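You operate a simulated robot arm through the tools that you are given. There is no shell and no other tool. Be economical: measure what you need, move in short steps, check, and stop when the job is done.

The job below is to be done with a simulated robot arm. You get a single attempt, and the scene is never put back.

## Task
Put things in order on the top of the turning-out table. At the end: the sprocket from the top of the turning-out table stands where the green corner guard stood; the red core pin stands on top of the plaster lump; the brown wooden block is on the white flat board; the green corner guard from the top of the turning-out table stands where the brown wooden block stood; whatever was shut is shut again. Leave all else as you found it, and nothing knocked over.
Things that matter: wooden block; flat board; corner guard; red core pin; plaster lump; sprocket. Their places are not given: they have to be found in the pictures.

The check looks at the end state, three seconds after you hand in, the way a careful person would. Anything else that was tipped, shoved, dropped, spilled or broken makes it a failure.

## Robot
A 7-joint arm with a two-finger parallel gripper, fixed in place. Base frame: the origin is at the foot of the arm, x ahead of it, y to its left, z up; the work surface is at about z = 0. Readings come in mm, degrees, newtons and seconds.
With the tool pointing down near the work surface it reaches from about 240 to 620 mm from the base axis. Its first joint turns from -66.0 to 66.0 degrees. Payload 2.6 kg.
The tool frame sits at the grasp point between the pads (the TCP): z along the fingers, y along the line on which they close. The tips reach 30 mm beyond it. Largest opening 94 mm; finger width 28, thickness 10; the body of the gripper, 50 by 96 mm, starts 55 mm behind the TCP.
Orientation is told as [roll, pitch, yaw] about the base's x, y, z axes, in that order, counted from this pose: with the fingers straight down and closing along the base's y, the tool's x points along the base's -x, its y along +y and its z along -z.

## Interface
- The arm moves only by the tool servo_tool. Its argument "rows" is one flat list of numbers, 7 for each row, row after row: the shift along the tool's x, y, z in mm, then the turn, a rotation vector about the tool's x, y, z in degrees, then the opening, from 0 (shut) to 1 (fully open). In form: [tx, ty, tz, wx, wy, wz, claw, tx, ty, tz, wx, wy, wz, claw, ...]. A call has 1 to 20 rows; each row shifts and turns the commanded pose from where the row before left it, along the tool's axes as they then stand. Rows are played at 5 a second. More than 50 mm and 8.6 degrees between two rows, or a gripper value outside its range, and nothing of the call is played. A pose out of reach is approached as far as the arm can. The call stops where the force on the tool passes 40 N (or 10 N more than at its start, if that is more) or the arm is blocked; 0.2 s more then pass. The fingers move at their own pace (about 72 mm/s each) and stop on an object; they squeeze with about 26 N. The grip force told is the motor's: it shows also when the fingers shut on nothing. Time passes only in rows, and 0.2 s behind the last, so rows that do not move let the fingers close. It gives the time, the measured TCP pose, the force on the tool (base axes), the opening and the grip force at its end, in the units of the frame above (readings bear some noise).
- Cameras (640 x 400 px; columns grow to the right, rows downward): "scene" is fixed at [40.8, 440.9, 559.9]; the picture's right is [-0.70, -0.72, 0.00], its down [-0.43, 0.42, -0.80] and it looks along [0.57, -0.56, -0.60] (base axes); focal length 291 px, centre (320, 200). "wrist" rides on the gripper at [76, 14, -103] in the tool frame; the picture's right is [-0.18, 0.98, 0.00], its down [-0.75, -0.14, -0.64] and it looks along [-0.63, -0.12, 0.77] (tool axes); focal length 243 px, centre (320, 200).
- get_image(camera): a new picture of that camera. It takes no simulated time.
- point_at(camera, pixels): there is no depth. For up to 12 entries [column, row, z] of the newest picture of that camera ("zoom" is the newest enlarged one), the place [x, y] in the base frame at which the ray of that pixel passes the height z, good to about 2 mm. It takes no simulated time.
- zoom(camera, box): a new picture of the part [left, top, right, bottom] of that camera's present view, enlarged. It takes no simulated time.
- close_job(): hands the job in; it is judged then, once.

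Go step by step. Measure first, check grasps and placings, and put right what went wrong. The budget is 80 turns and 38 pictures, counting those below and the enlarged ones. Unless the task says otherwise, let go and move clear before handing in, and close with one line.

The tools are called by a JSON object that holds its "method" and its "body". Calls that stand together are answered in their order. servo_tool: Moves the arm, as the interface text tells. Its arguments: {"type":"object","properties":{"rows":{"type":"array","items":{"type":"number"}}},"required":["rows"]} The other tools are called the same way: get_image (camera) takes a picture; point_at (camera, pixels) gives the place at which the rays of pixels pass given heights; zoom (camera, box) takes an enlarged picture of a part of a camera's view; close_job () hands the job in.

At the start:

```text
t: 0.0
ee_pos: [379.3, -3.1, 371.8]
tool_rot: [0.0, 0.0, 0.0]
force: [-1.1, -0.6, 0.4]
finger_gap: 93.8
grasp_force: 0.0
```

scene: 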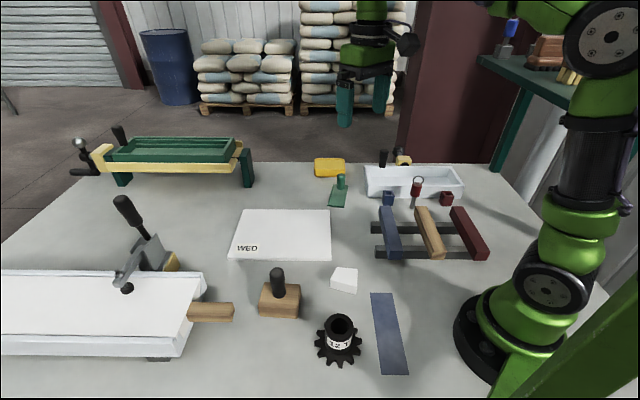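
wrist: 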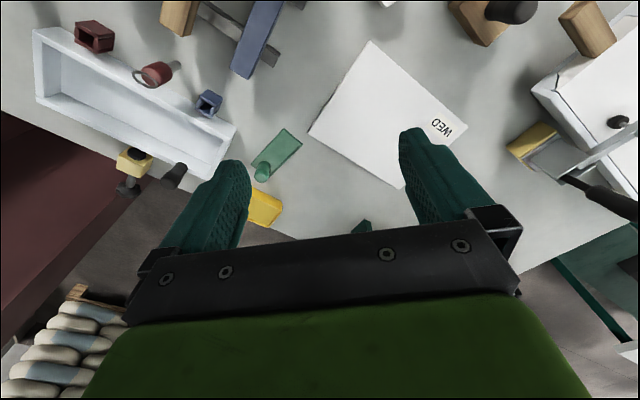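

The overview shows the sprocket near (338,340), a block with a knob near (279,298), a white lump near (344,280), a board near (282,234), a green piece near (339,190) and a red pin near (416,188). I'll zoom in on these areas to identify them properly.

{"method": "zoom", "body": {"camera": "scene", "box": [300, 140, 500, 265]}}

{"method": "zoom", "body": {"camera": "scene", "box": [220, 250, 420, 375]}}

{"method": "zoom", "body": {"camera": "wrist", "box": [20, 0, 340, 200]}}

```text
3.20 times, centred on (400, 202) of scene
```

zoom: 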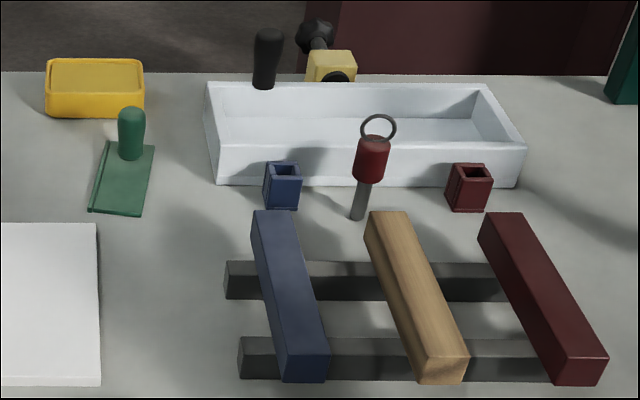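

```text
3.20 times, centred on (320, 312) of scene
```

zoom: 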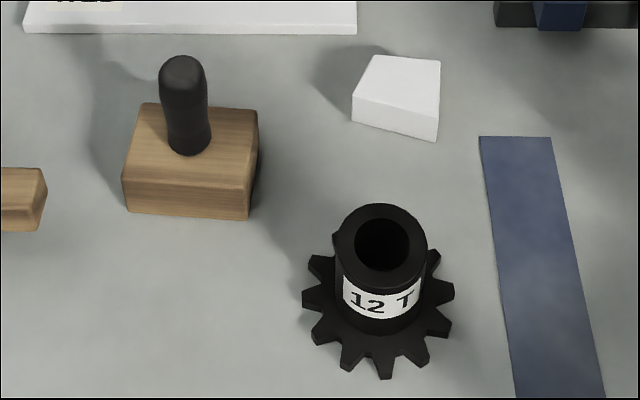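

```text
2.00 times, centred on (180, 100) of wrist
```

zoom: 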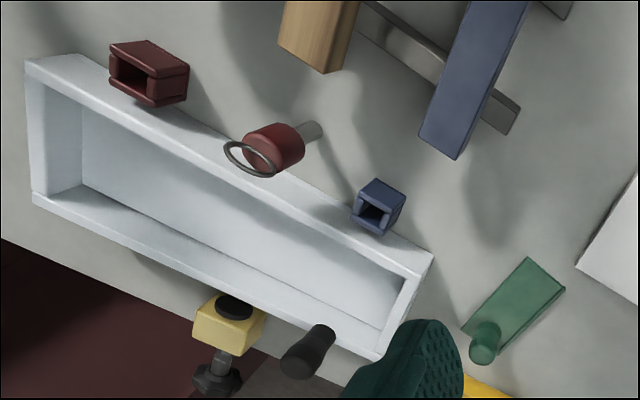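

The objects are clear now: the green plate with a knob is the corner guard, the pin stands on its stem in front of the tray, and the block has a black knob. Next I'll turn their pixels into table coordinates.

{"method": "point_at", "body": {"camera": "scene", "pixels": [[411.6, 207.3, 0], [416.6, 183.3, 40], [332.8, 183.6, 3], [348.1, 185.1, 3], [343.75, 207, 3], [327.5, 205.4, 3], [340.6, 187.9, 5], [340.9, 173.9, 40], [258.1, 314.2, 0], [297.5, 317.9, 0], [300.9, 284.2, 25], [264.7, 281.7, 25]]}}

{"method": "point_at", "body": {"camera": "scene", "pixels": [[258.75, 305.75, 25], [297.5, 308.9, 25], [278.75, 295.75, 25], [339, 325.4, 50], [338, 346, 8], [330, 287, 0], [356.5, 293.5, 0], [336, 267, 25], [357.8, 269, 25], [238, 209, 5], [330, 210, 5], [331, 261, 0]]}}

{"method": "point_at", "body": {"camera": "wrist", "pixels": [[158, 64, 0], [137, 76, 40], [265, 129, 3], [282, 143, 3], [252, 167, 3], [241, 172, 40], [371, 40, 5], [468, 131, 5], [402, 189, 5], [308, 134, 5]]}}

```text
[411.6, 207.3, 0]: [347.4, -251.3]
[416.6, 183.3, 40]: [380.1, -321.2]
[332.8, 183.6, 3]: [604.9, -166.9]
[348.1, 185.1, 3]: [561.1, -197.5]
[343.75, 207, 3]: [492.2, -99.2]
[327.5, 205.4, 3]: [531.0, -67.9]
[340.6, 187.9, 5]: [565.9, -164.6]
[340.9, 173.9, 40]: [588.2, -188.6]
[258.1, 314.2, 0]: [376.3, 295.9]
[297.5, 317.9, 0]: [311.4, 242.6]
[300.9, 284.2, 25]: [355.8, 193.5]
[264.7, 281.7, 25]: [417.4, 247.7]
```

```text
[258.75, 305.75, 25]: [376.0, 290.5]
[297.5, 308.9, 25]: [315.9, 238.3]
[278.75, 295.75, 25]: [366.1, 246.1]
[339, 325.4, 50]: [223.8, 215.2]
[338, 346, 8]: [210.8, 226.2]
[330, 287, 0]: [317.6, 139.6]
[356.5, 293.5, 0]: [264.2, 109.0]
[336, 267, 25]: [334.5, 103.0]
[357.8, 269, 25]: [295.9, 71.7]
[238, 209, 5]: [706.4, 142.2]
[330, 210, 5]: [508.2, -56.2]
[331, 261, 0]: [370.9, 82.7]
```

```text
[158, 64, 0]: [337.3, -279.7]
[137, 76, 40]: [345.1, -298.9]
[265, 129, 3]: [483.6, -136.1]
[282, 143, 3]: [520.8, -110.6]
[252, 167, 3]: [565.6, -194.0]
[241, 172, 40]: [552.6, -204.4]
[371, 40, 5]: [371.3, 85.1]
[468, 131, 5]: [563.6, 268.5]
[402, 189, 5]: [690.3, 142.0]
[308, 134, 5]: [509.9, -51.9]
```

I left out the 20 px zoom offset on the wrist pixels for the pin and guard. I'll redo those and take the remaining items from the wrist view.

{"method": "point_at", "body": {"camera": "wrist", "pixels": [[178, 65, 0], [158, 74, 40], [152, 79, 60], [284.5, 128.5, 3], [302, 144, 3], [273, 174, 3], [251, 166, 3], [263, 164, 5], [262, 175, 40]]}}

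{"method": "zoom", "body": {"camera": "scene", "box": [380, 165, 460, 215]}}

{"method": "zoom", "body": {"camera": "scene", "box": [310, 165, 374, 205]}}

```text
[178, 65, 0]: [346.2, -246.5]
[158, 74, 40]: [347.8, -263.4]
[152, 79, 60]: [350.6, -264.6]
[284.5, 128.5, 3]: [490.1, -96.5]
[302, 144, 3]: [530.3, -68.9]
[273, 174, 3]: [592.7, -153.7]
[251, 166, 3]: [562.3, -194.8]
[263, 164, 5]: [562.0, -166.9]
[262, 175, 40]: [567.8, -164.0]
```

```text
8.00 times, centred on (420, 190) of scene
```

zoom: 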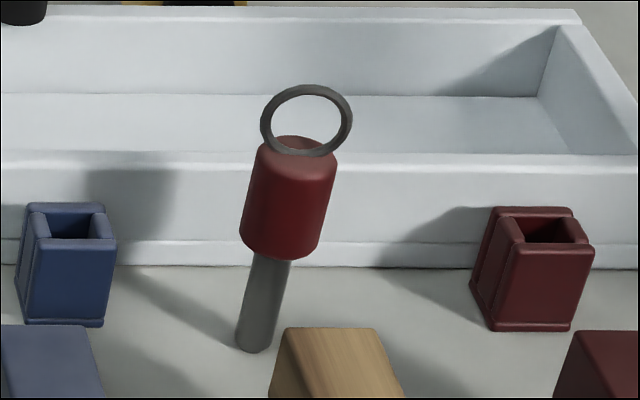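

```text
10.00 times, centred on (342, 185) of scene
```

zoom: 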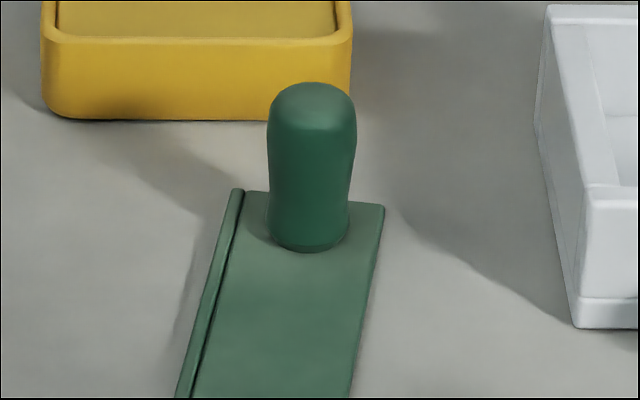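

The two views now agree: the pin base is near (347,-250) and the guard knob is near (563,-167). Next I'll move above the left-hand group (sprocket, block and lump) and look with the wrist camera.

{"method": "servo_tool", "body": {"rows": [28, 35.5, 8.7, 0, 0, 0, 1, 28, 35.5, 8.7, 0, 0, 0, 1, 28, 35.5, 8.7, 0, 0, 0, 1, 28, 35.5, 8.7, 0, 0, 0, 1, 28, 35.5, 8.7, 0, 0, 0, 1, 28, 35.5, 8.7, 0, 0, 0, 1, 0, 0, 0, 0, 0, -7.5, 1, 0, 0, 0, 0, 0, -7.5, 1, 0, 0, 0, 0, 0, -7.5, 1, 0, 0, 0, 0, 0, -7.5, 1, 0, 0, 0, 0, 0, -7.5, 1, 0, 0, 0, 0, 0, -7.5, 1]}}

{"method": "get_image", "body": {"camera": "wrist"}}

```text
t: 2.6
ee_pos: [211.7, 210.6, 319.1]
tool_rot: [0.0, 0.0, 45.2]
force: [0.1, 0.1, 0.1]
finger_gap: 94.1
grasp_force: 0.0
```

```text
30 pictures are left
```

wrist: 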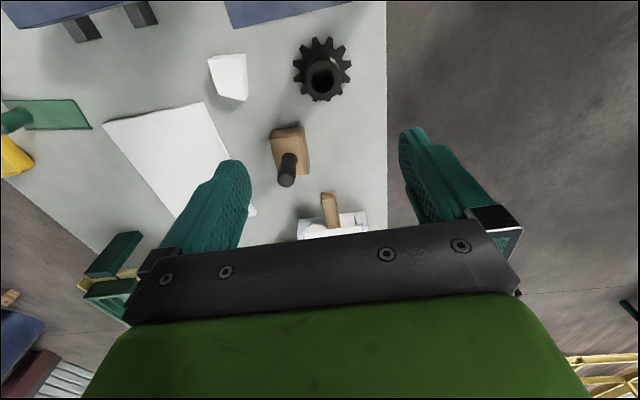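

Sprocket at (322,70), block at (290,155) and lump at (228,77) are all in view. I'll zoom in for accurate pixels.

{"method": "zoom", "body": {"camera": "wrist", "box": [200, 25, 360, 125]}}

{"method": "zoom", "body": {"camera": "wrist", "box": [230, 100, 358, 180]}}

```text
4.00 times, centred on (280, 75) of wrist
```

zoom: 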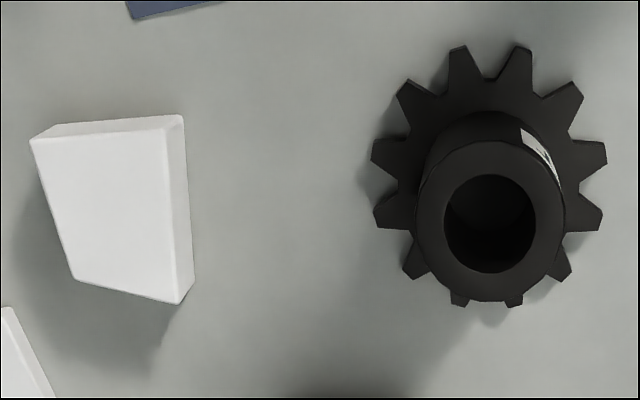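

```text
5.00 times, centred on (294, 140) of wrist
```

zoom: 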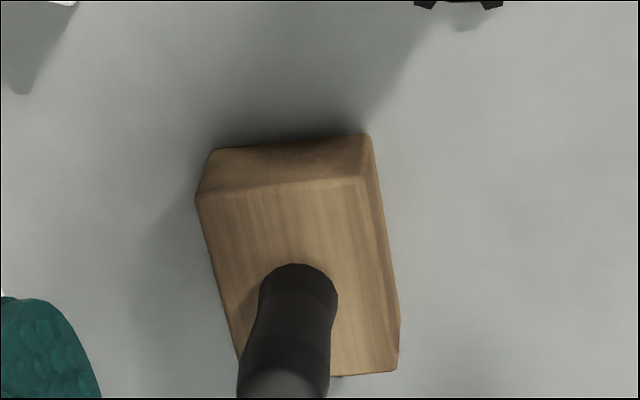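

I'll triangulate from this view using several height guesses for the sprocket, lump and block.

{"method": "point_at", "body": {"camera": "wrist", "pixels": [[322.25, 80.5, 50], [322.25, 80.5, 70], [322, 69, 10], [303.5, 80.5, 60], [341, 80.5, 60], [207.5, 59.5, 30], [242, 57, 30], [244.5, 100.5, 30], [218.25, 94.5, 30], [215, 56, 0], [245, 53.75, 0], [248.25, 95, 0]]}}

{"method": "point_at", "body": {"camera": "wrist", "pixels": [[269.2, 139, 30], [303, 135.6, 30], [308, 174.4, 30], [272.4, 130.4, 0], [303.6, 127, 0], [289.5, 157, 30], [286, 180, 80], [207.5, 59.5, 40], [242, 57, 40], [244.5, 100.5, 40]]}}

{"method": "point_at", "body": {"camera": "scene", "pixels": [[339, 325.4, 60], [339, 325.4, 70], [335.6, 266.7, 30], [357.8, 268.9, 30], [356.9, 287, 30], [330, 279.8, 30], [258.75, 305.75, 30], [297.5, 308.9, 30], [300.9, 284.2, 30], [264.7, 281.7, 30], [278.75, 295.75, 30], [277.2, 270, 80]]}}

```text
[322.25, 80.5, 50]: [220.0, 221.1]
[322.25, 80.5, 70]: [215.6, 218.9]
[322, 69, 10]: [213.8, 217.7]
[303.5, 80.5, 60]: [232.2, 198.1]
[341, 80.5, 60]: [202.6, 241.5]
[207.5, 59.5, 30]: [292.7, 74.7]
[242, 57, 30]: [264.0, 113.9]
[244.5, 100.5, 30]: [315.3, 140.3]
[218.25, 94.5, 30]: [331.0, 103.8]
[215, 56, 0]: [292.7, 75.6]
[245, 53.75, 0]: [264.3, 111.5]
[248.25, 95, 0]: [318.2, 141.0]
```

```text
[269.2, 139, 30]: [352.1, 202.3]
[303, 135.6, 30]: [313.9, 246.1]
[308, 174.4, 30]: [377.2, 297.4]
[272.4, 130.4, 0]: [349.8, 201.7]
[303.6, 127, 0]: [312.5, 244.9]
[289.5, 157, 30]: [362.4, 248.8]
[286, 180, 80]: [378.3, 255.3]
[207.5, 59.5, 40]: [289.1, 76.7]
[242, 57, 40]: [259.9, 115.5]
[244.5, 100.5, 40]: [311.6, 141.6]
```

```text
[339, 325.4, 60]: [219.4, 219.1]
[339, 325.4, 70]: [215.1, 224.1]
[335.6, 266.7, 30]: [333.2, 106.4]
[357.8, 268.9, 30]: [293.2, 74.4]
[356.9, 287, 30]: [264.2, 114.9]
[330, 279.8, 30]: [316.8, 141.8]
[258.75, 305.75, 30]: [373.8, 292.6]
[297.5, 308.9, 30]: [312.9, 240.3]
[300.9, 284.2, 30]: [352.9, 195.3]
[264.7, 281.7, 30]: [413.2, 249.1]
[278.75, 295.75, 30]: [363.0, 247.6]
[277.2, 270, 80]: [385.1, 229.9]
```

Measurements so far: lump top z≈30 with centre near (301,109); sprocket axis (217,219) with hub top z≈60; block centre (363,248) with block top z≈38 and knob top z≈112. I'll hover over the block's knob.

{"method": "servo_tool", "body": {"rows": [-26, -16, 27.8, 0, 0, 0, 1, -26, -16, 27.8, 0, 0, 0, 1, -26, -16, 27.8, 0, 0, 0, 1, -26, -16, 27.8, 0, 0, 0, 1, -26, -16, 27.8, 0, 0, 0, 1]}}

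{"method": "get_image", "body": {"camera": "wrist"}}

{"method": "get_image", "body": {"camera": "scene"}}

```text
t: 3.8
ee_pos: [362.3, 245.1, 179.8]
tool_rot: [0.0, 0.0, 45.0]
force: [0.5, 0.1, -0.6]
finger_gap: 94.1
grasp_force: 0.0
```

```text
27 pictures are left
```

wrist: 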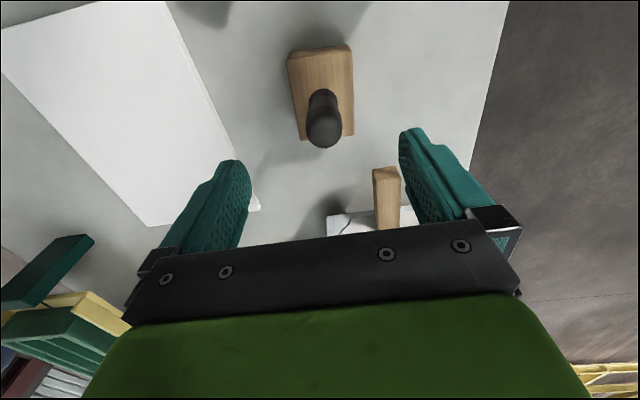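

```text
26 pictures are left
```

scene: 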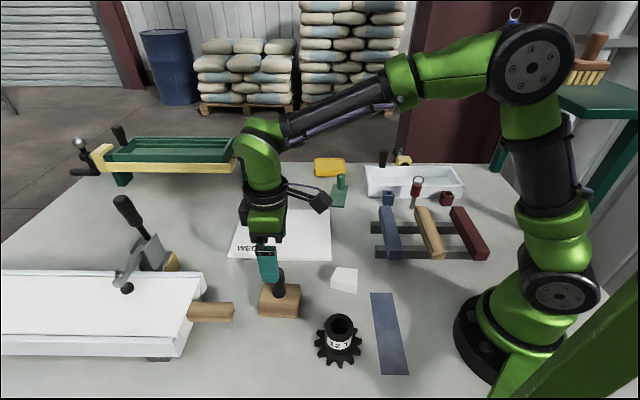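

The knob's top is around (324,118) in the wrist view. I'll check its position before going down.

{"method": "point_at", "body": {"camera": "wrist", "pixels": [[324, 126, 110], [324, 126, 100], [322, 97, 38], [306, 122, 100], [343, 122, 100], [287, 57, 38], [349, 45, 38], [355, 130, 38]]}}

```text
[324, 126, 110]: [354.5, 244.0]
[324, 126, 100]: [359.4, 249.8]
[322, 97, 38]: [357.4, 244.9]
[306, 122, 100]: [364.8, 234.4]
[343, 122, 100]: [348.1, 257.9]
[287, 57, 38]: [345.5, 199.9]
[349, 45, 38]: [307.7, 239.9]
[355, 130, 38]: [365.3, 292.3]
```

The knob axis is near (359,247), so I'll shift about 4 mm along tool y, lower to z≈83 and close.

{"method": "servo_tool", "body": {"rows": [0.3, 3.9, 32, 0, 0, 0, 1, 0, 0, 32, 0, 0, 0, 1, 0, 0, 33, 0, 0, 0, 1, 0, 0, 0, 0, 0, 0, 0, 0, 0, 0, 0, 0, 0, 0, 0, 0, 0, 0, 0, 0, 0, 0, 0, 0, 0, 0, 0, 0]}}

```text
t: 5.4
ee_pos: [357.8, 247.6, 81.8]
tool_rot: [0.1, 0.0, 45.0]
force: [0.1, -0.3, 0.2]
finger_gap: 26.6
grasp_force: 26.1
```

Grip is firm at 26.6 mm. I'll lift straight up, check the block, and carry it over the board's centre (536,110).

{"method": "servo_tool", "body": {"rows": [0, 0, -15, 0, 0, 0, 0, 0, 0, -30, 0, 0, 0, 0, -4.4, -36.9, 0, 0, 0, 0, 0, -4.4, -36.9, 0, 0, 0, 0, 0, -4.4, -36.9, 0, 0, 0, 0, 0, -4.4, -36.9, 0, 0, 0, 0, 0, -4.4, -36.9, 0, 0, 0, 0, 0, -4.4, -36.9, 0, 0, 0, 0, 0, 0, 0, 0, 0, 0, 0, 0]}}

{"method": "get_image", "body": {"camera": "scene"}}

```text
t: 7.4
ee_pos: [532.1, 110.0, 128.4]
tool_rot: [0.1, 0.0, 44.9]
force: [-0.2, -0.1, -2.0]
finger_gap: 26.6
grasp_force: 26.2
```

```text
25 pictures are left
```

scene: 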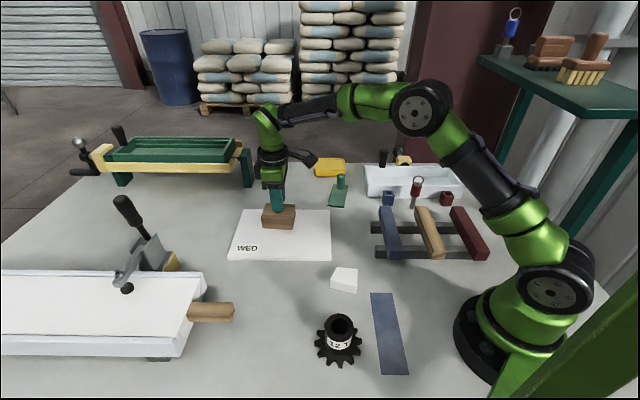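

The block hangs level over the board. I'll lower it in small steps and watch the force.

{"method": "servo_tool", "body": {"rows": [0, 0, 18, 0, 0, 0, 0, 0, 0, 16, 0, 0, 0, 0, 0, 0, 4, 0, 0, 0, 0, 0, 0, 0, 0, 0, 0, 0]}}

{"method": "servo_tool", "body": {"rows": [0, 0, 2, 0, 0, 0, 0, 0, 0, 0, 0, 0, 0, 0]}}

{"method": "zoom", "body": {"camera": "scene", "box": [220, 180, 348, 260]}}

```text
t: 8.4
ee_pos: [534.3, 110.2, 93.5]
tool_rot: [-0.2, -0.4, 44.9]
force: [-11.4, -3.8, 35.2]
finger_gap: 26.3
grasp_force: 26.0
```

```text
t: 9.0
ee_pos: [534.1, 110.6, 92.8]
tool_rot: [-0.5, -0.5, 45.1]
force: [-6.9, -0.5, 39.2]
finger_gap: 26.3
grasp_force: 25.9
```

```text
5.00 times, centred on (284, 220) of scene
```

zoom: 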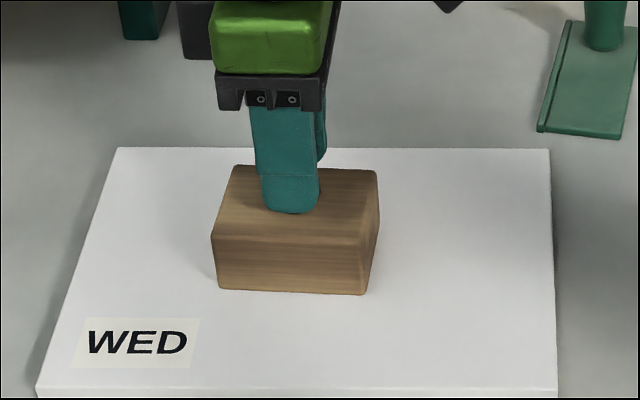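

The block is seated on the board and I'm pressing a little (35–39 N). I'll ease up, release, and rise.

{"method": "servo_tool", "body": {"rows": [0, 0, -2, 0, 0, 0, 0, 0, 0, -2, 0, 0, 0, 0, 0, 0, 0, 0, 0, 0, 0]}}

```text
t: 9.8
ee_pos: [533.4, 109.5, 93.8]
tool_rot: [-0.1, -0.1, 45.0]
force: [7.0, 2.1, 14.9]
finger_gap: 26.3
grasp_force: 25.9
```

{"method": "servo_tool", "body": {"rows": [0, 0, -1.3, 0, 0, 0, 0, 0, 0, 0, 0, 0, 0, 0.7, 0, 0, 0, 0, 0, 0, 1, 0, 0, 0, 0, 0, 0, 1, 0, 0, -30, 0, 0, 0, 1, 0, 0, -40, 0, 0, 0, 1, 0, 0, -40, 0, 0, 0, 1, 0, 0, -40, 0, 0, 0, 1]}}

{"method": "get_image", "body": {"camera": "scene"}}

```text
t: 11.6
ee_pos: [533.0, 110.6, 243.0]
tool_rot: [0.0, 0.0, 45.1]
force: [0.1, -0.5, 0.5]
finger_gap: 94.1
grasp_force: 0.1
```

```text
23 pictures are left
```

scene: 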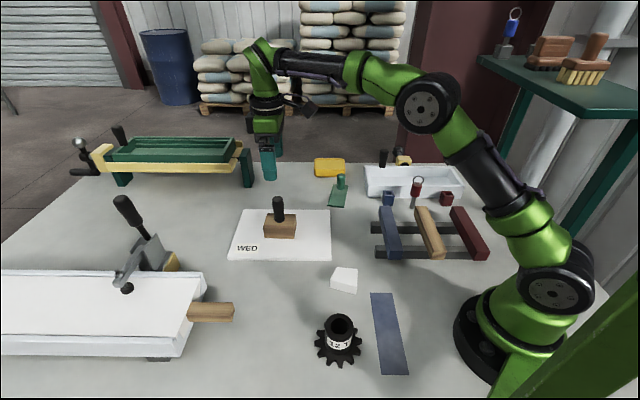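

The block stands upright on the board. Next I'll rotate to yaw 37 so the fingers close along the guard's long axis, and hover above its knob.

{"method": "servo_tool", "body": {"rows": [0, 0, 0, 0, 0, 4, 1, 0, 0, 0, 0, 0, 4, 1, 23.7, -39.8, 0, 0, 0, 0, 1, 23.7, -39.8, 0, 0, 0, 0, 1, 23.7, -39.8, 0, 0, 0, 0, 1, 23.7, -39.8, 0, 0, 0, 0, 1, 23.7, -39.8, 0, 0, 0, 0, 1, 23.7, -39.8, 0, 0, 0, 0, 1, 0, 0, 35, 0, 0, 0, 1, 0, 0, 35, 0, 0, 0, 1]}}

{"method": "get_image", "body": {"camera": "wrist"}}

```text
t: 13.8
ee_pos: [559.3, -160.3, 170.0]
tool_rot: [0.0, 0.0, 36.9]
force: [0.6, -0.6, 0.4]
finger_gap: 94.2
grasp_force: 0.0
out of reach, approached as far as the arm can: row 8
```

```text
22 pictures are left
```

wrist: 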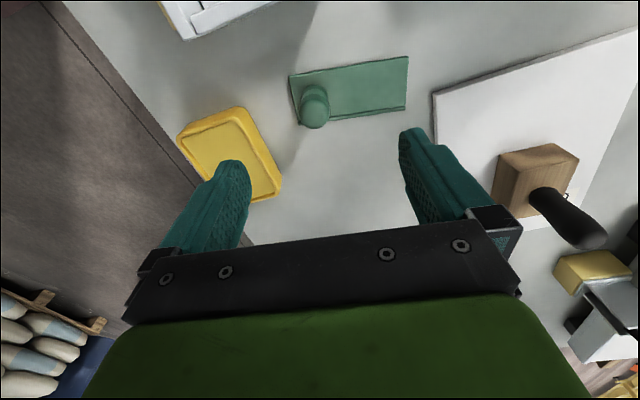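

The knob (314,108) and plate corners are clear in this view, and the yellow box is close by at (235,150). I'll measure them all.

{"method": "point_at", "body": {"camera": "wrist", "pixels": [[314, 115, 60], [314, 115, 50], [315, 98, 5], [289, 76, 5], [408, 56, 5], [405, 107, 5], [299, 123, 5], [177, 137, 20], [241, 107, 20], [283, 188, 20], [303, 112, 55], [329, 108, 55]]}}

{"method": "zoom", "body": {"camera": "wrist", "box": [160, 30, 432, 200]}}

```text
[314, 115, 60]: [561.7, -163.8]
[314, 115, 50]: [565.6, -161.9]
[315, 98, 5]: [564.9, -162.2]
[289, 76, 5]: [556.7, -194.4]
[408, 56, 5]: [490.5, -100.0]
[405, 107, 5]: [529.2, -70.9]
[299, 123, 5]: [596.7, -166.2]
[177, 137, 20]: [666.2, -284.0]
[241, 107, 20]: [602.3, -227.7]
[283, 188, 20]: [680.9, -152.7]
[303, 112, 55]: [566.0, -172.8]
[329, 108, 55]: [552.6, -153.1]
```

```text
2.35 times, centred on (296, 115) of wrist
```

zoom: 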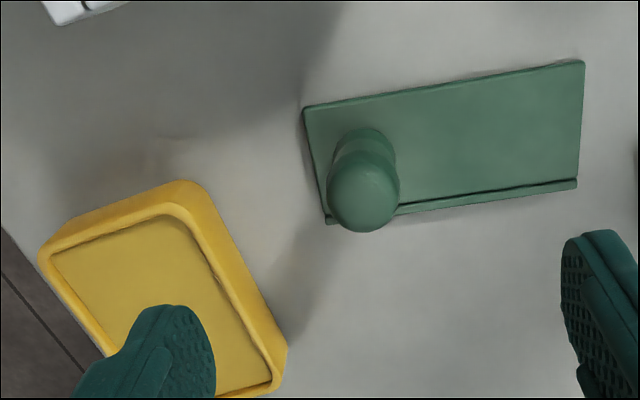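

The knob axis is (564,-163), and with a partly closed opening the fingers clear the yellow box. I'll descend partway with the opening narrowed and check.

{"method": "servo_tool", "body": {"rows": [-2.1, -5, 20, 0, 0, 0, 0.72, 0, 0, 30, 0, 0, 0, 0.72, 0, 0, 22, 0, 0, 0, 0.72, 0, 0, 0, 0, 0, 0, 0.72]}}

```text
t: 14.8
ee_pos: [564.0, -161.9, 98.6]
tool_rot: [0.0, 0.1, 36.9]
force: [-0.9, 0.7, 0.0]
finger_gap: 67.6
grasp_force: 0.1
```

The position is right, at (564,-162). I'll go down to z≈42 and close.

{"method": "servo_tool", "body": {"rows": [0, 0, 30, 0, 0, 0, 0.72, 0, 0, 26, 0, 0, 0, 0.72, 0, 0, 0, 0, 0, 0, 0.72, 0, 0, 0, 0, 0, 0, 0, 0, 0, 0, 0, 0, 0, 0, 0, 0, 0, 0, 0, 0, 0]}}

{"method": "zoom", "body": {"camera": "scene", "box": [280, 130, 408, 210]}}

```text
t: 16.2
ee_pos: [564.0, -163.8, 42.0]
tool_rot: [0.0, -0.1, 37.0]
force: [-0.2, 0.1, -0.7]
finger_gap: 25.5
grasp_force: 26.0
```

```text
5.00 times, centred on (344, 170) of scene
```

zoom: 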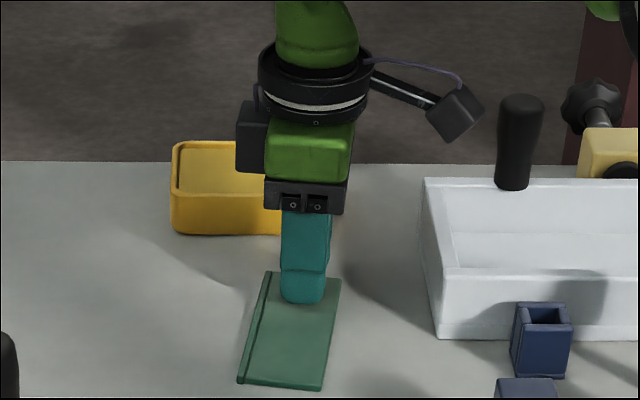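

The knob is gripped at 25.5 mm. I'll lift a little and check whether the plate tilts.

{"method": "servo_tool", "body": {"rows": [0, 0, -15, 0, 0, 0, 0, 0, 0, -25, 0, 0, 0, 0, 0, 0, -20, 0, 0, 0, 0, 0, 0, 0, 0, 0, 0, 0]}}

{"method": "zoom", "body": {"camera": "scene", "box": [280, 110, 408, 190]}}

```text
t: 17.2
ee_pos: [564.1, -163.8, 104.0]
tool_rot: [0.1, 0.0, 37.1]
force: [-0.3, 0.9, -0.9]
finger_gap: 25.7
grasp_force: 26.1
```

```text
5.00 times, centred on (344, 150) of scene
```

zoom: 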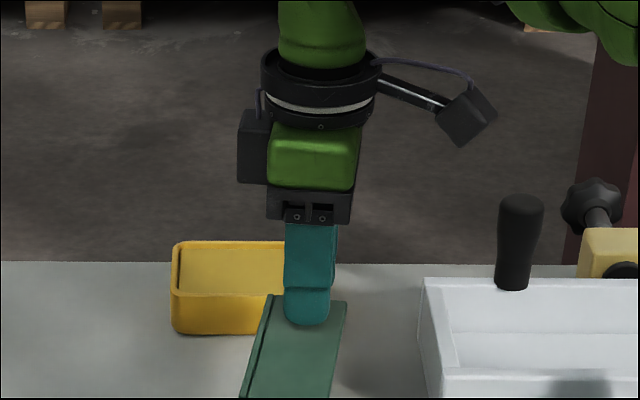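

The plate lifted level. I'll carry it along an arc that keeps clear of the block, so the plate centre ends over (361,247), which puts the TCP at about (382,217).

{"method": "servo_tool", "body": {"rows": [2.9, 40.7, -4, 0, 0, 0, 0, 2.9, 40.7, -4, 0, 0, 0, 0, 2.9, 40.7, -4, 0, 0, 0, 0, 2.9, 40.7, -4, 0, 0, 0, 0, 2.9, 40.7, -4, 0, 0, 0, 0, -19.7, 42.1, 0, 0, 0, 0, 0, -19.7, 42.1, 0, 0, 0, 0, 0, -19.7, 42.1, 0, 0, 0, 0, 0, -19.7, 42.1, 0, 0, 0, 0, 0, -19.7, 42.1, 0, 0, 0, 0, 0, 0, 0, 0, 0, 0, 0, 0]}}

{"method": "get_image", "body": {"camera": "scene"}}

```text
t: 19.6
ee_pos: [381.5, 219.2, 123.7]
tool_rot: [0.0, 0.1, 36.8]
force: [-0.4, -0.6, -1.9]
finger_gap: 25.6
grasp_force: 26.2
```

```text
18 pictures are left
```

scene: 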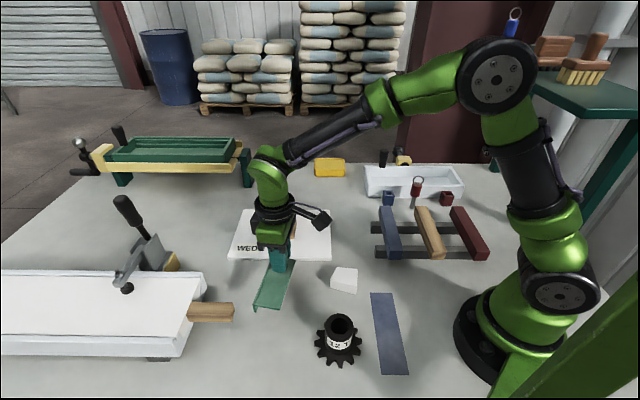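

It's hanging level, so I'll lower to just above the table and then in 1 mm steps.

{"method": "servo_tool", "body": {"rows": [0, 0, 38, 0, 0, 0, 0, 0, 0, 34, 0, 0, 0, 0, 0, 0, 6, 0, 0, 0, 0, 0, 0, 1, 0, 0, 0, 0, 0, 0, 1, 0, 0, 0, 0, 0, 0, 0, 0, 0, 0, 0]}}

```text
t: 21.0
ee_pos: [382.0, 217.4, 43.0]
tool_rot: [0.0, 0.0, 37.0]
force: [0.3, 0.0, -0.4]
finger_gap: 25.9
grasp_force: 25.9
```

{"method": "servo_tool", "body": {"rows": [0, 0, 1, 0, 0, 0, 0, 0, 0, 0, 0, 0, 0, 0]}}

{"method": "zoom", "body": {"camera": "scene", "box": [220, 230, 348, 310]}}

```text
t: 21.6
ee_pos: [382.0, 219.1, 42.1]
tool_rot: [-0.1, 0.0, 36.9]
force: [-4.0, -2.7, 9.1]
finger_gap: 25.2
grasp_force: 26.3
```

```text
5.00 times, centred on (284, 270) of scene
```

zoom: 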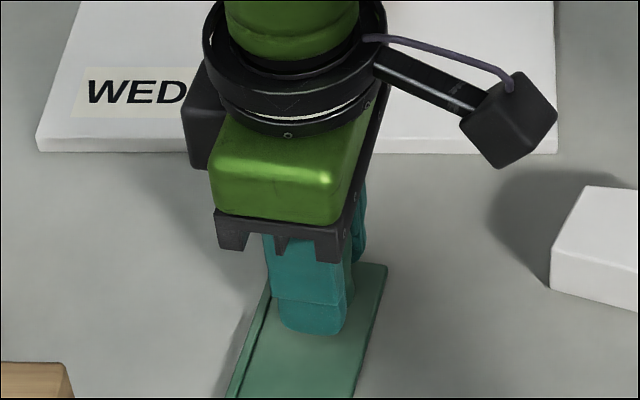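

The guard touched down (9 N). I'll release, rise, and move over the sprocket at (217,219).

{"method": "servo_tool", "body": {"rows": [0, 0, -0.5, 0, 0, 0, 0, 0, 0, 0, 0, 0, 0, 0.6, 0, 0, 0, 0, 0, 0, 1, 0, 0, 0, 0, 0, 0, 1, 0, 0, -30, 0, 0, 0, 1, 0, 0, -45, 0, 0, 0, 1, 0, 0, -45, 0, 0, 0, 1, 32.8, 25, 0, 0, 0, 0, 1, 32.8, 25, 0, 0, 0, 0, 1, 32.8, 25, 0, 0, 0, 0, 1, 32.8, 25, 0, 0, 0, 0, 1, 0, 0, 0, 0, 0, 0, 1]}}

{"method": "get_image", "body": {"camera": "scene"}}

{"method": "get_image", "body": {"camera": "wrist"}}

```text
t: 24.2
ee_pos: [217.4, 218.5, 162.8]
tool_rot: [0.0, 0.0, 36.9]
force: [-1.0, -0.2, 0.4]
finger_gap: 94.0
grasp_force: 0.0
```

```text
16 pictures are left
```

scene: 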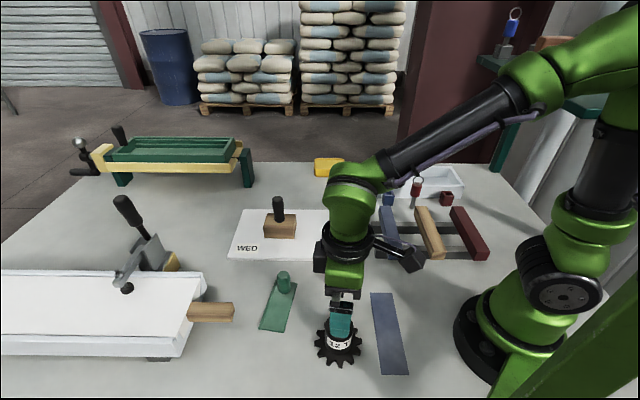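

```text
15 pictures are left
```

wrist: 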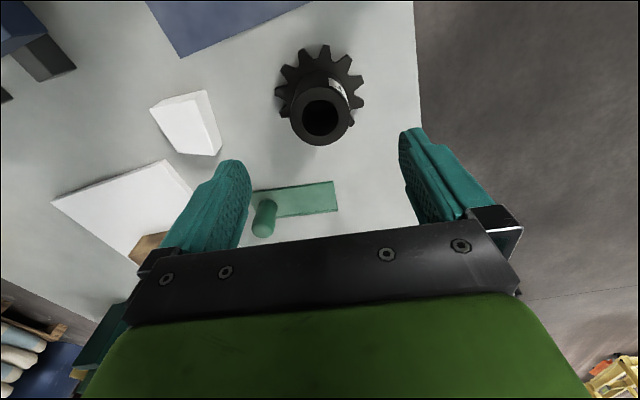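

The guard is in place, standing with its knob up. The hub top is centred at about (321,117) in the wrist view. I'll check that measurement.

{"method": "point_at", "body": {"camera": "wrist", "pixels": [[321, 117, 60], [321, 117, 70], [288, 117, 65], [355, 113, 65], [321, 146, 65], [319, 84, 12], [275, 92, 10], [364, 82, 10]]}}

```text
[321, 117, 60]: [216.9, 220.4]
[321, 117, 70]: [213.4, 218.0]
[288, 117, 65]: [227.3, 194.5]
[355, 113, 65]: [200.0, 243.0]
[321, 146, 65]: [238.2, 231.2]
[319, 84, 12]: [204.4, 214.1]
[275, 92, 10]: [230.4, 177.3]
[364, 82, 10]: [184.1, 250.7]
```

Hub centre is about (216.5,220) with diameter about 54. I'll descend to z≈50 and close.

{"method": "servo_tool", "body": {"rows": [-0.2, 1.7, 38, 0, 0, 0, 1, 0, 0, 38, 0, 0, 0, 1, 0, 0, 37, 0, 0, 0, 1, 0, 0, 0, 0, 0, 0, 1, 0, 0, 0, 0, 0, 0, 0, 0, 0, 0, 0, 0, 0, 0, 0, 0, 0, 0, 0, 0, 0]}}

```text
t: 25.8
ee_pos: [215.9, 219.3, 48.9]
tool_rot: [0.0, 0.0, 37.1]
force: [-1.2, -0.2, 0.2]
finger_gap: 55.1
grasp_force: 26.0
```

The hub is gripped at 55.1 mm. I'll lift, wait, and check it holds.

{"method": "servo_tool", "body": {"rows": [0, 0, -15, 0, 0, 0, 0, 0, 0, -30, 0, 0, 0, 0, 0, 0, -30, 0, 0, 0, 0, 0, 0, 0, 0, 0, 0, 0]}}

{"method": "zoom", "body": {"camera": "scene", "box": [260, 230, 420, 330]}}

```text
t: 26.8
ee_pos: [215.4, 220.8, 124.3]
tool_rot: [0.0, 0.0, 37.0]
force: [0.1, 0.9, -3.0]
finger_gap: 54.9
grasp_force: 25.8
```

```text
4.00 times, centred on (340, 280) of scene
```

zoom: 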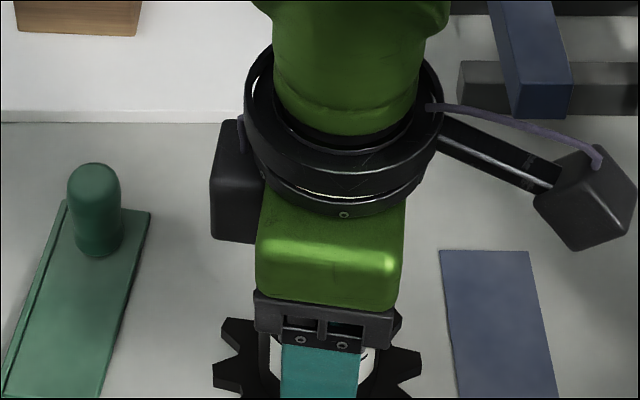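

The sprocket is held level. I'll carry it to (543,-133).

{"method": "servo_tool", "body": {"rows": [-4.4, -43.5, 0, 0, 0, 0, 0, -4.4, -43.5, 0, 0, 0, 0, 0, -4.4, -43.5, 0, 0, 0, 0, 0, -4.4, -43.5, 0, 0, 0, 0, 0, -4.4, -43.5, 0, 0, 0, 0, 0, -4.4, -43.5, 0, 0, 0, 0, 0, -4.4, -43.5, 0, 0, 0, 0, 0, -4.4, -43.5, 0, 0, 0, 0, 0, -4.4, -43.5, 0, 0, 0, 0, 0, -4.4, -43.5, 0, 0, 0, 0, 0, -4.4, -43.5, 0, 0, 0, 0, 0, 0, 0, 0, 0, 0, 0, 0]}}

{"method": "get_image", "body": {"camera": "scene"}}

```text
t: 29.4
ee_pos: [542.9, -131.9, 124.4]
tool_rot: [-0.1, 0.1, 37.0]
force: [0.0, 0.0, -2.9]
finger_gap: 55.2
grasp_force: 25.9
```

```text
13 pictures are left
```

scene: 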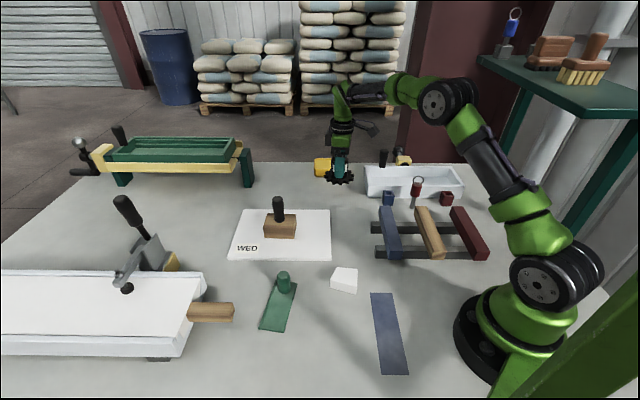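

It's above the spot, so I'll lower it gently to z≈49.5.

{"method": "servo_tool", "body": {"rows": [0, 0, 38, 0, 0, 0, 0, 0, 0, 32, 0, 0, 0, 0, 0, 0, 3, 0, 0, 0, 0, 0, 0, 1, 0, 0, 0, 0, 0, 0, 0, 0, 0, 0, 0]}}

```text
t: 30.6
ee_pos: [543.2, -133.1, 50.2]
tool_rot: [0.0, 0.0, 37.0]
force: [-0.4, -0.4, -2.1]
finger_gap: 55.0
grasp_force: 25.5
```

{"method": "servo_tool", "body": {"rows": [0, 0, 0.8, 0, 0, 0, 0, 0, 0, 0.7, 0, 0, 0, 0, 0, 0, 0, 0, 0, 0, 0]}}

```text
t: 31.4
ee_pos: [543.2, -132.0, 49.0]
tool_rot: [0.0, 0.0, 37.0]
force: [-1.5, 0.8, 3.1]
finger_gap: 54.9
grasp_force: 25.9
```

The sprocket is touching down (force +3 N). I'll release, rise, turn to yaw -45 and move over the pin.

{"method": "servo_tool", "body": {"rows": [0, 0, 0, 0, 0, 0, 0.8, 0, 0, 0, 0, 0, 0, 0.9, 0, 0, 0, 0, 0, 0, 0.9, 0, 0, -30, 0, 0, 0, 0.9, 0, 0, -45, 0, 0, 0, 0.9, 0, 0, -45, 0, 0, 0, 0.9, 0, 0, -40, 0, 0, 0, 0.9, 0, 0, 0, 0, 0, 0, 0.9]}}

{"method": "servo_tool", "body": {"rows": [0, 0, 0, 0, 0, 8.2, 0.9, 0, 0, 0, 0, 0, 8.2, 0.9, 0, 0, 0, 0, 0, 8.2, 0.9, 0, 0, 0, 0, 0, 8.2, 0.9, 0, 0, 0, 0, 0, 8.2, 0.9, 0, 0, 0, 0, 0, 8.2, 0.9, 0, 0, 0, 0, 0, 8.2, 0.9, 0, 0, 0, 0, 0, 8.2, 0.9, 0, 0, 0, 0, 0, 8.2, 0.9, 0, 0, 0, 0, 0, 8.2, 0.9, 10.6, -44.5, 0, 0, 0, 0, 0.9, 10.6, -44.5, 0, 0, 0, 0, 0.9, 10.6, -44.5, 0, 0, 0, 0, 0.9, 10.6, -44.5, 0, 0, 0, 0, 0.9, 10.6, -44.5, 0, 0, 0, 0, 0.9, 0, 0, 0, 0, 0, 0, 0.9]}}

{"method": "get_image", "body": {"camera": "wrist"}}

{"method": "get_image", "body": {"camera": "scene"}}

```text
t: 33.2
ee_pos: [543.6, -132.5, 209.5]
tool_rot: [0.0, 0.0, 37.0]
force: [-0.2, -0.2, 0.0]
finger_gap: 84.4
grasp_force: 0.1
```

```text
t: 36.6
ee_pos: [347.8, -252.8, 208.8]
tool_rot: [0.0, 0.0, -45.0]
force: [-0.8, 0.2, 0.1]
finger_gap: 84.6
grasp_force: 0.0
```

```text
12 pictures are left
```

wrist: 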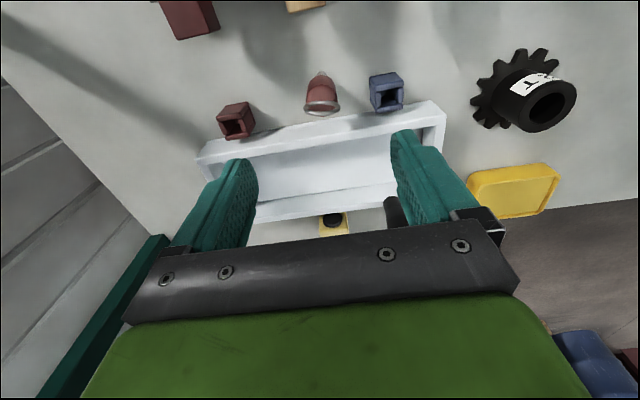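

```text
11 pictures are left
```

scene: 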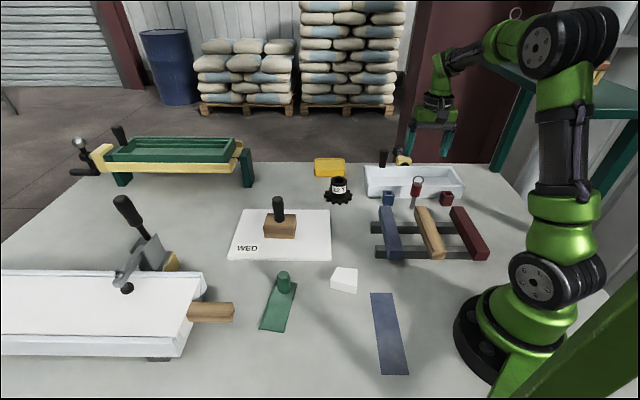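

The sprocket stands well where the guard was. The pin is at about (321,95) in the wrist view; I'll zoom in to measure the ring, head and stem.

{"method": "zoom", "body": {"camera": "wrist", "box": [240, 50, 400, 150]}}

```text
4.00 times, centred on (320, 100) of wrist
```

zoom: 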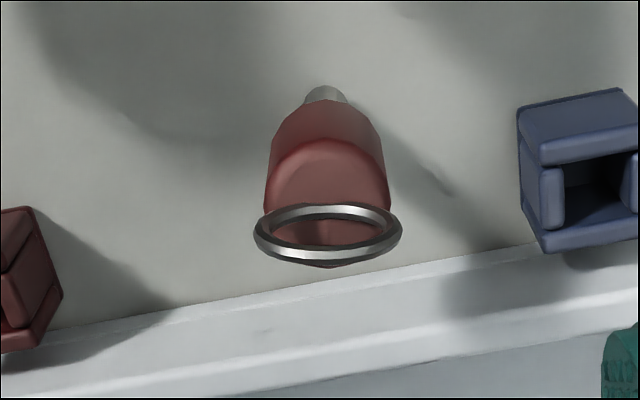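

{"method": "point_at", "body": {"camera": "wrist", "pixels": [[321.75, 73.5, 0], [321.75, 98, 80], [321.75, 98, 90], [306.5, 98, 85], [337.3, 98, 85], [321.75, 108, 100], [321.75, 108, 120], [260, 130.5, 30], [360, 118, 30], [254, 125, 0], [375, 94, 40], [255, 102, 40]]}}

{"method": "point_at", "body": {"camera": "scene", "pixels": [[411.5, 208, 0], [417.2, 184, 80], [417.2, 184, 90], [418.2, 180, 100], [414.6, 196.5, 40], [414.6, 196.5, 50], [411.5, 208, 5]]}}

```text
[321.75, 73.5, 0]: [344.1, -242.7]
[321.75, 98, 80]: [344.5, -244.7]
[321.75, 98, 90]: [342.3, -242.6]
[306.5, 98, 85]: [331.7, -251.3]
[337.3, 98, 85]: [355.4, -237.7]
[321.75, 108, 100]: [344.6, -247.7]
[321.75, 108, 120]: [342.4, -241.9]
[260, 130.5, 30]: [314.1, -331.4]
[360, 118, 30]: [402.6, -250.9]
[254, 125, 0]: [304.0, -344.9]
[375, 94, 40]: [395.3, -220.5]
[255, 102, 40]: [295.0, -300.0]
```

```text
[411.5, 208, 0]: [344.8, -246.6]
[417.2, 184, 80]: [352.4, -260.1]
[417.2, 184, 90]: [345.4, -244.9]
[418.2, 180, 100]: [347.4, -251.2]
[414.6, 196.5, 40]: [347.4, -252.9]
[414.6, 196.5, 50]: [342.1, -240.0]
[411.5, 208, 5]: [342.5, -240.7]
```

The pin axis is about (345.5,-246), with the head spanning z 46–89 and about 27 mm wide. The ring is upright and about 31 mm wide along my present closing direction, so I should grip at 45° to it (yaw 0). First I'll check clearance to the wooden rail end and the tray.

{"method": "point_at", "body": {"camera": "scene", "pixels": [[415.3, 205.7, 25], [426.6, 205.4, 25], [415.3, 205.7, 40], [426.6, 205.4, 40], [384, 185.2, 30], [460, 184.5, 30], [384, 185.2, 45], [460, 184.5, 45]]}}

{"method": "point_at", "body": {"camera": "wrist", "pixels": [[287, 13, 25], [327, 5, 25], [287, 13, 40], [327, 5, 40], [199, 155, 30], [432, 101, 30], [199, 155, 45], [432, 101, 45]]}}

```text
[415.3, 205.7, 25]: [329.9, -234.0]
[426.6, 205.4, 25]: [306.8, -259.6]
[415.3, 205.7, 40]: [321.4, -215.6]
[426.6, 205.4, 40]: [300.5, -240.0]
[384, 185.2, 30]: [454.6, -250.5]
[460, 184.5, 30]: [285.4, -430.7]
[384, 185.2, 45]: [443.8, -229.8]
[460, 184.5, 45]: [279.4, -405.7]
```

```text
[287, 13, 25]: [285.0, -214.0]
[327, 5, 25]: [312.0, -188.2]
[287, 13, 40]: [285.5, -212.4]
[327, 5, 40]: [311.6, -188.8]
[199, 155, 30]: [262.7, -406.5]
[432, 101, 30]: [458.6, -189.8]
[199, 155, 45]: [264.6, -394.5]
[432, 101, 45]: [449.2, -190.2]
```

The rail end is about 65 mm from the pin and the tray about 39 mm, so yaw 0 with a 42 mm opening fits. I'll rotate, shift and lower to z≈150, then verify.

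{"method": "servo_tool", "body": {"rows": [0, 0, 0, 0, 0, -7.5, 0.47, 0, 0, 0, 0, 0, -7.5, 0.47, 0, 0, 0, 0, 0, -7.5, 0.47, 0, 0, 0, 0, 0, -7.5, 0.47, 0, 0, 0, 0, 0, -7.5, 0.47, 0, 0, 0, 0, 0, -7.5, 0.47, 2.3, 6.8, 29, 0, 0, 0, 0.47, 0, 0, 30, 0, 0, 0, 0.47, 0, 0, 0, 0, 0, 0, 0.47]}}

{"method": "get_image", "body": {"camera": "wrist"}}

```text
t: 38.6
ee_pos: [344.8, -244.8, 150.0]
tool_rot: [-0.1, 0.0, 0.0]
force: [-0.4, 0.3, 0.0]
finger_gap: 44.1
grasp_force: 0.0
```

```text
9 pictures are left
```

wrist: 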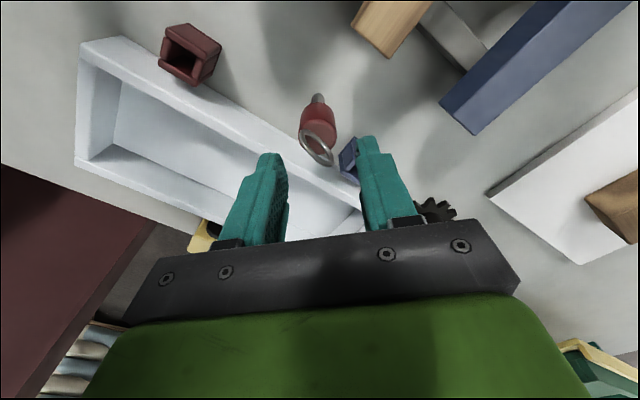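

{"method": "point_at", "body": {"camera": "wrist", "pixels": [[318, 97, 0], [318, 128, 88], [300, 128, 85], [337, 126, 85], [318, 148, 102], [340, 160, 40], [346, 178, 40], [300, 160, 40]]}}

```text
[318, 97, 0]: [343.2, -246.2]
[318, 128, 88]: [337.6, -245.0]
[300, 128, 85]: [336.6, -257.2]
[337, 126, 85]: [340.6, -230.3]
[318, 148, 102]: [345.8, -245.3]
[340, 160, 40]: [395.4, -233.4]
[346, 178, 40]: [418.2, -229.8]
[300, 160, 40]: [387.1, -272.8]
```

It's aligned within about 1 mm, so I'll descend to z≈72 and close.

{"method": "servo_tool", "body": {"rows": [0, 0, 30, 0, 0, 0, 0.47, 0, 0, 30, 0, 0, 0, 0.47, 0, 0, 18, 0, 0, 0, 0.47, 0, 0, 0, 0, 0, 0, 0.47, 0, 0, 0, 0, 0, 0, 0, 0, 0, 0, 0, 0, 0, 0, 0, 0, 0, 0, 0, 0, 0]}}

{"method": "zoom", "body": {"camera": "scene", "box": [368, 150, 464, 210]}}

```text
t: 40.2
ee_pos: [346.0, -245.2, 71.4]
tool_rot: [0.0, 0.0, 0.0]
force: [0.5, -1.4, -0.5]
finger_gap: 28.0
grasp_force: 25.7
```

```text
6.67 times, centred on (416, 180) of scene
```

zoom: 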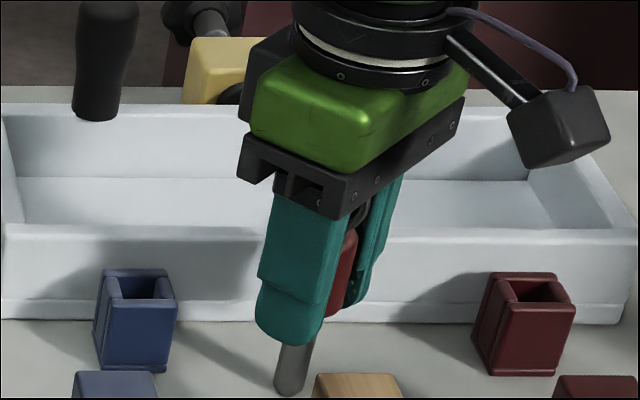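

The head is gripped at 28.0 mm. I'll lift straight up and carry it over the rack to above the lump centre (301,109).

{"method": "servo_tool", "body": {"rows": [0, 0, -20, 0, 0, 0, 0, 0, 0, -40, 0, 0, 0, 0, 0, 0, -40, 0, 0, 0, 0, 5.6, 44.25, 0, 0, 0, 0, 0, 5.6, 44.25, 0, 0, 0, 0, 0, 5.6, 44.25, 0, 0, 0, 0, 0, 5.6, 44.25, 0, 0, 0, 0, 0, 5.6, 44.25, 0, 0, 0, 0, 0, 5.6, 44.25, 0, 0, 0, 0, 0, 5.6, 44.25, 0, 0, 0, 0, 0, 5.6, 44.25, 0, 0, 0, 0, 0, 0, 0, 0, 0, 0, 0, 0]}}

{"method": "get_image", "body": {"camera": "scene"}}

```text
t: 42.8
ee_pos: [300.5, 109.3, 173.9]
tool_rot: [0.1, 0.1, 0.1]
force: [-0.4, 0.4, -1.5]
finger_gap: 27.8
grasp_force: 26.2
```

```text
7 pictures are left
```

scene: 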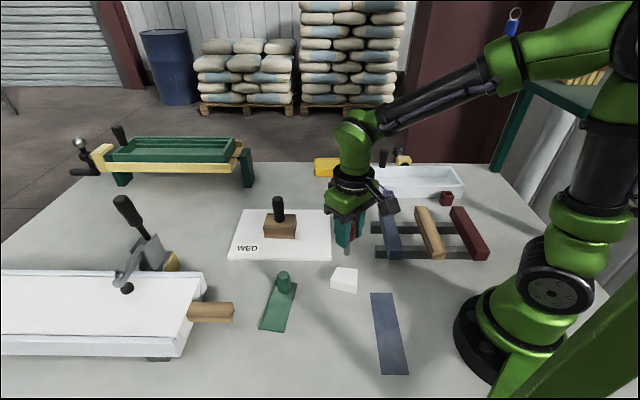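

The pin hangs upright. Contact should come at about z 101, so I'll lower to about 106 and look closely.

{"method": "servo_tool", "body": {"rows": [0, 0, 35, 0, 0, 0, 0, 0, 0, 26, 0, 0, 0, 0, 0, 0, 7, 0, 0, 0, 0, 0, 0, 0, 0, 0, 0, 0]}}

{"method": "zoom", "body": {"camera": "scene", "box": [296, 230, 392, 290]}}

```text
t: 43.8
ee_pos: [300.6, 109.1, 104.6]
tool_rot: [0.0, 0.0, 0.0]
force: [-0.4, 0.5, 0.1]
finger_gap: 27.9
grasp_force: 25.7
```

```text
6.67 times, centred on (344, 260) of scene
```

zoom: 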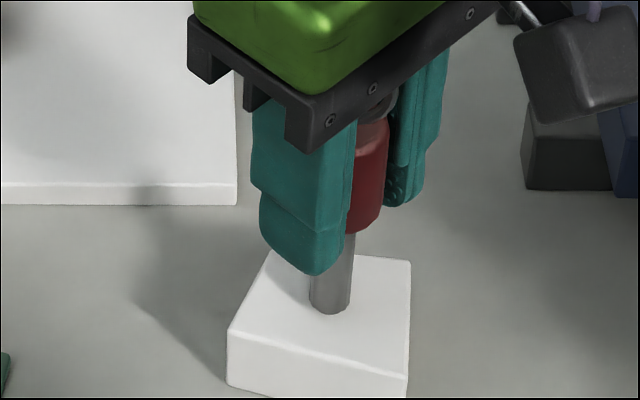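

The stem sits over the middle of the lump's top, so I'll come down in 1 mm steps.

{"method": "servo_tool", "body": {"rows": [0, 0, 1, 0, 0, 0, 0, 0, 0, 0.7, 0, 0, 0, 0, 0, 0, 0, 0, 0, 0, 0]}}

```text
t: 44.6
ee_pos: [300.9, 108.1, 103.5]
tool_rot: [0.0, -0.1, 0.0]
force: [-1.8, 0.9, 10.2]
finger_gap: 27.6
grasp_force: 25.8
```

It's in contact at 10 N. I'll ease off slightly, open, and rise straight up.

{"method": "servo_tool", "body": {"rows": [0, 0, -0.6, 0, 0, 0, 0, 0, 0, 0, 0, 0, 0, 0.4, 0, 0, 0, 0, 0, 0, 0.6, 0, 0, 0, 0, 0, 0, 0.6, 0, 0, 0, 0, 0, 0, 0.6, 0, 0, -20, 0, 0, 0, 0.6, 0, 0, -35, 0, 0, 0, 0.6, 0, 0, -40, 0, 0, 0, 0.6, 0, 0, -40, 0, 0, 0, 0.6, 45, 0, -10, 0, 0, 0, 0.6, 0, 0, 0, 0, 0, 0, 0.6]}}

{"method": "get_image", "body": {"camera": "scene"}}

```text
t: 47.0
ee_pos: [255.7, 108.0, 248.7]
tool_rot: [0.0, -0.1, 0.0]
force: [-0.7, -0.4, 0.7]
finger_gap: 56.7
grasp_force: 0.1
```

```text
5 pictures are left
```

scene: 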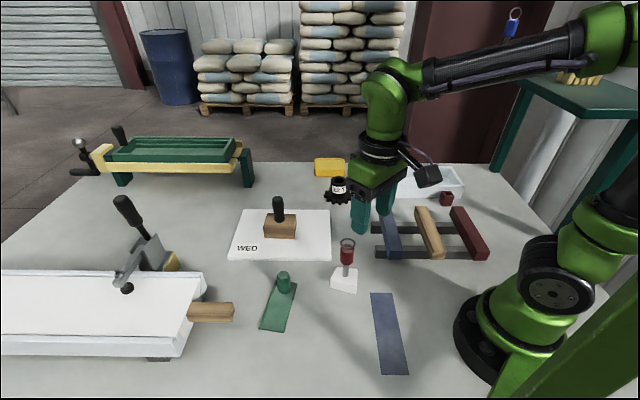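

The pin stands on the lump. I'll move the arm well clear and take one last look at the whole table.

{"method": "servo_tool", "body": {"rows": [0, 0, -40, 0, 0, 0, 0.6, 0, -30, -40, 0, 0, 0, 0.6, 0, -45, 0, 0, 0, 0, 0.6, 0, -45, 0, 0, 0, 0, 0.6, -40, 0, 0, 0, 0, 0, 0.6]}}

{"method": "zoom", "body": {"camera": "scene", "box": [220, 145, 508, 325]}}

```text
t: 48.2
ee_pos: [295.8, -12.7, 330.0]
tool_rot: [0.0, 0.1, 0.0]
force: [-0.5, -0.3, -0.4]
finger_gap: 56.3
grasp_force: 0.1
```

```text
2.22 times, centred on (364, 235) of scene
```

zoom: 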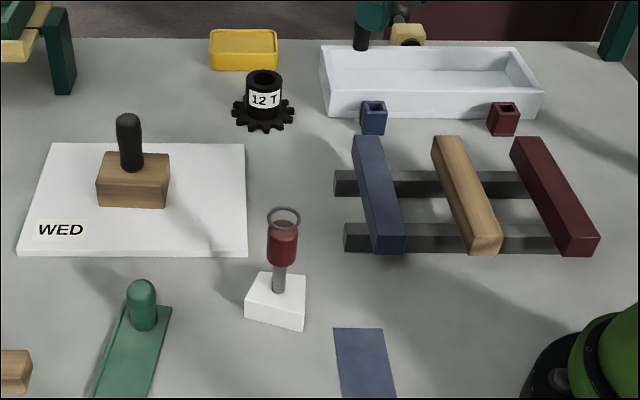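

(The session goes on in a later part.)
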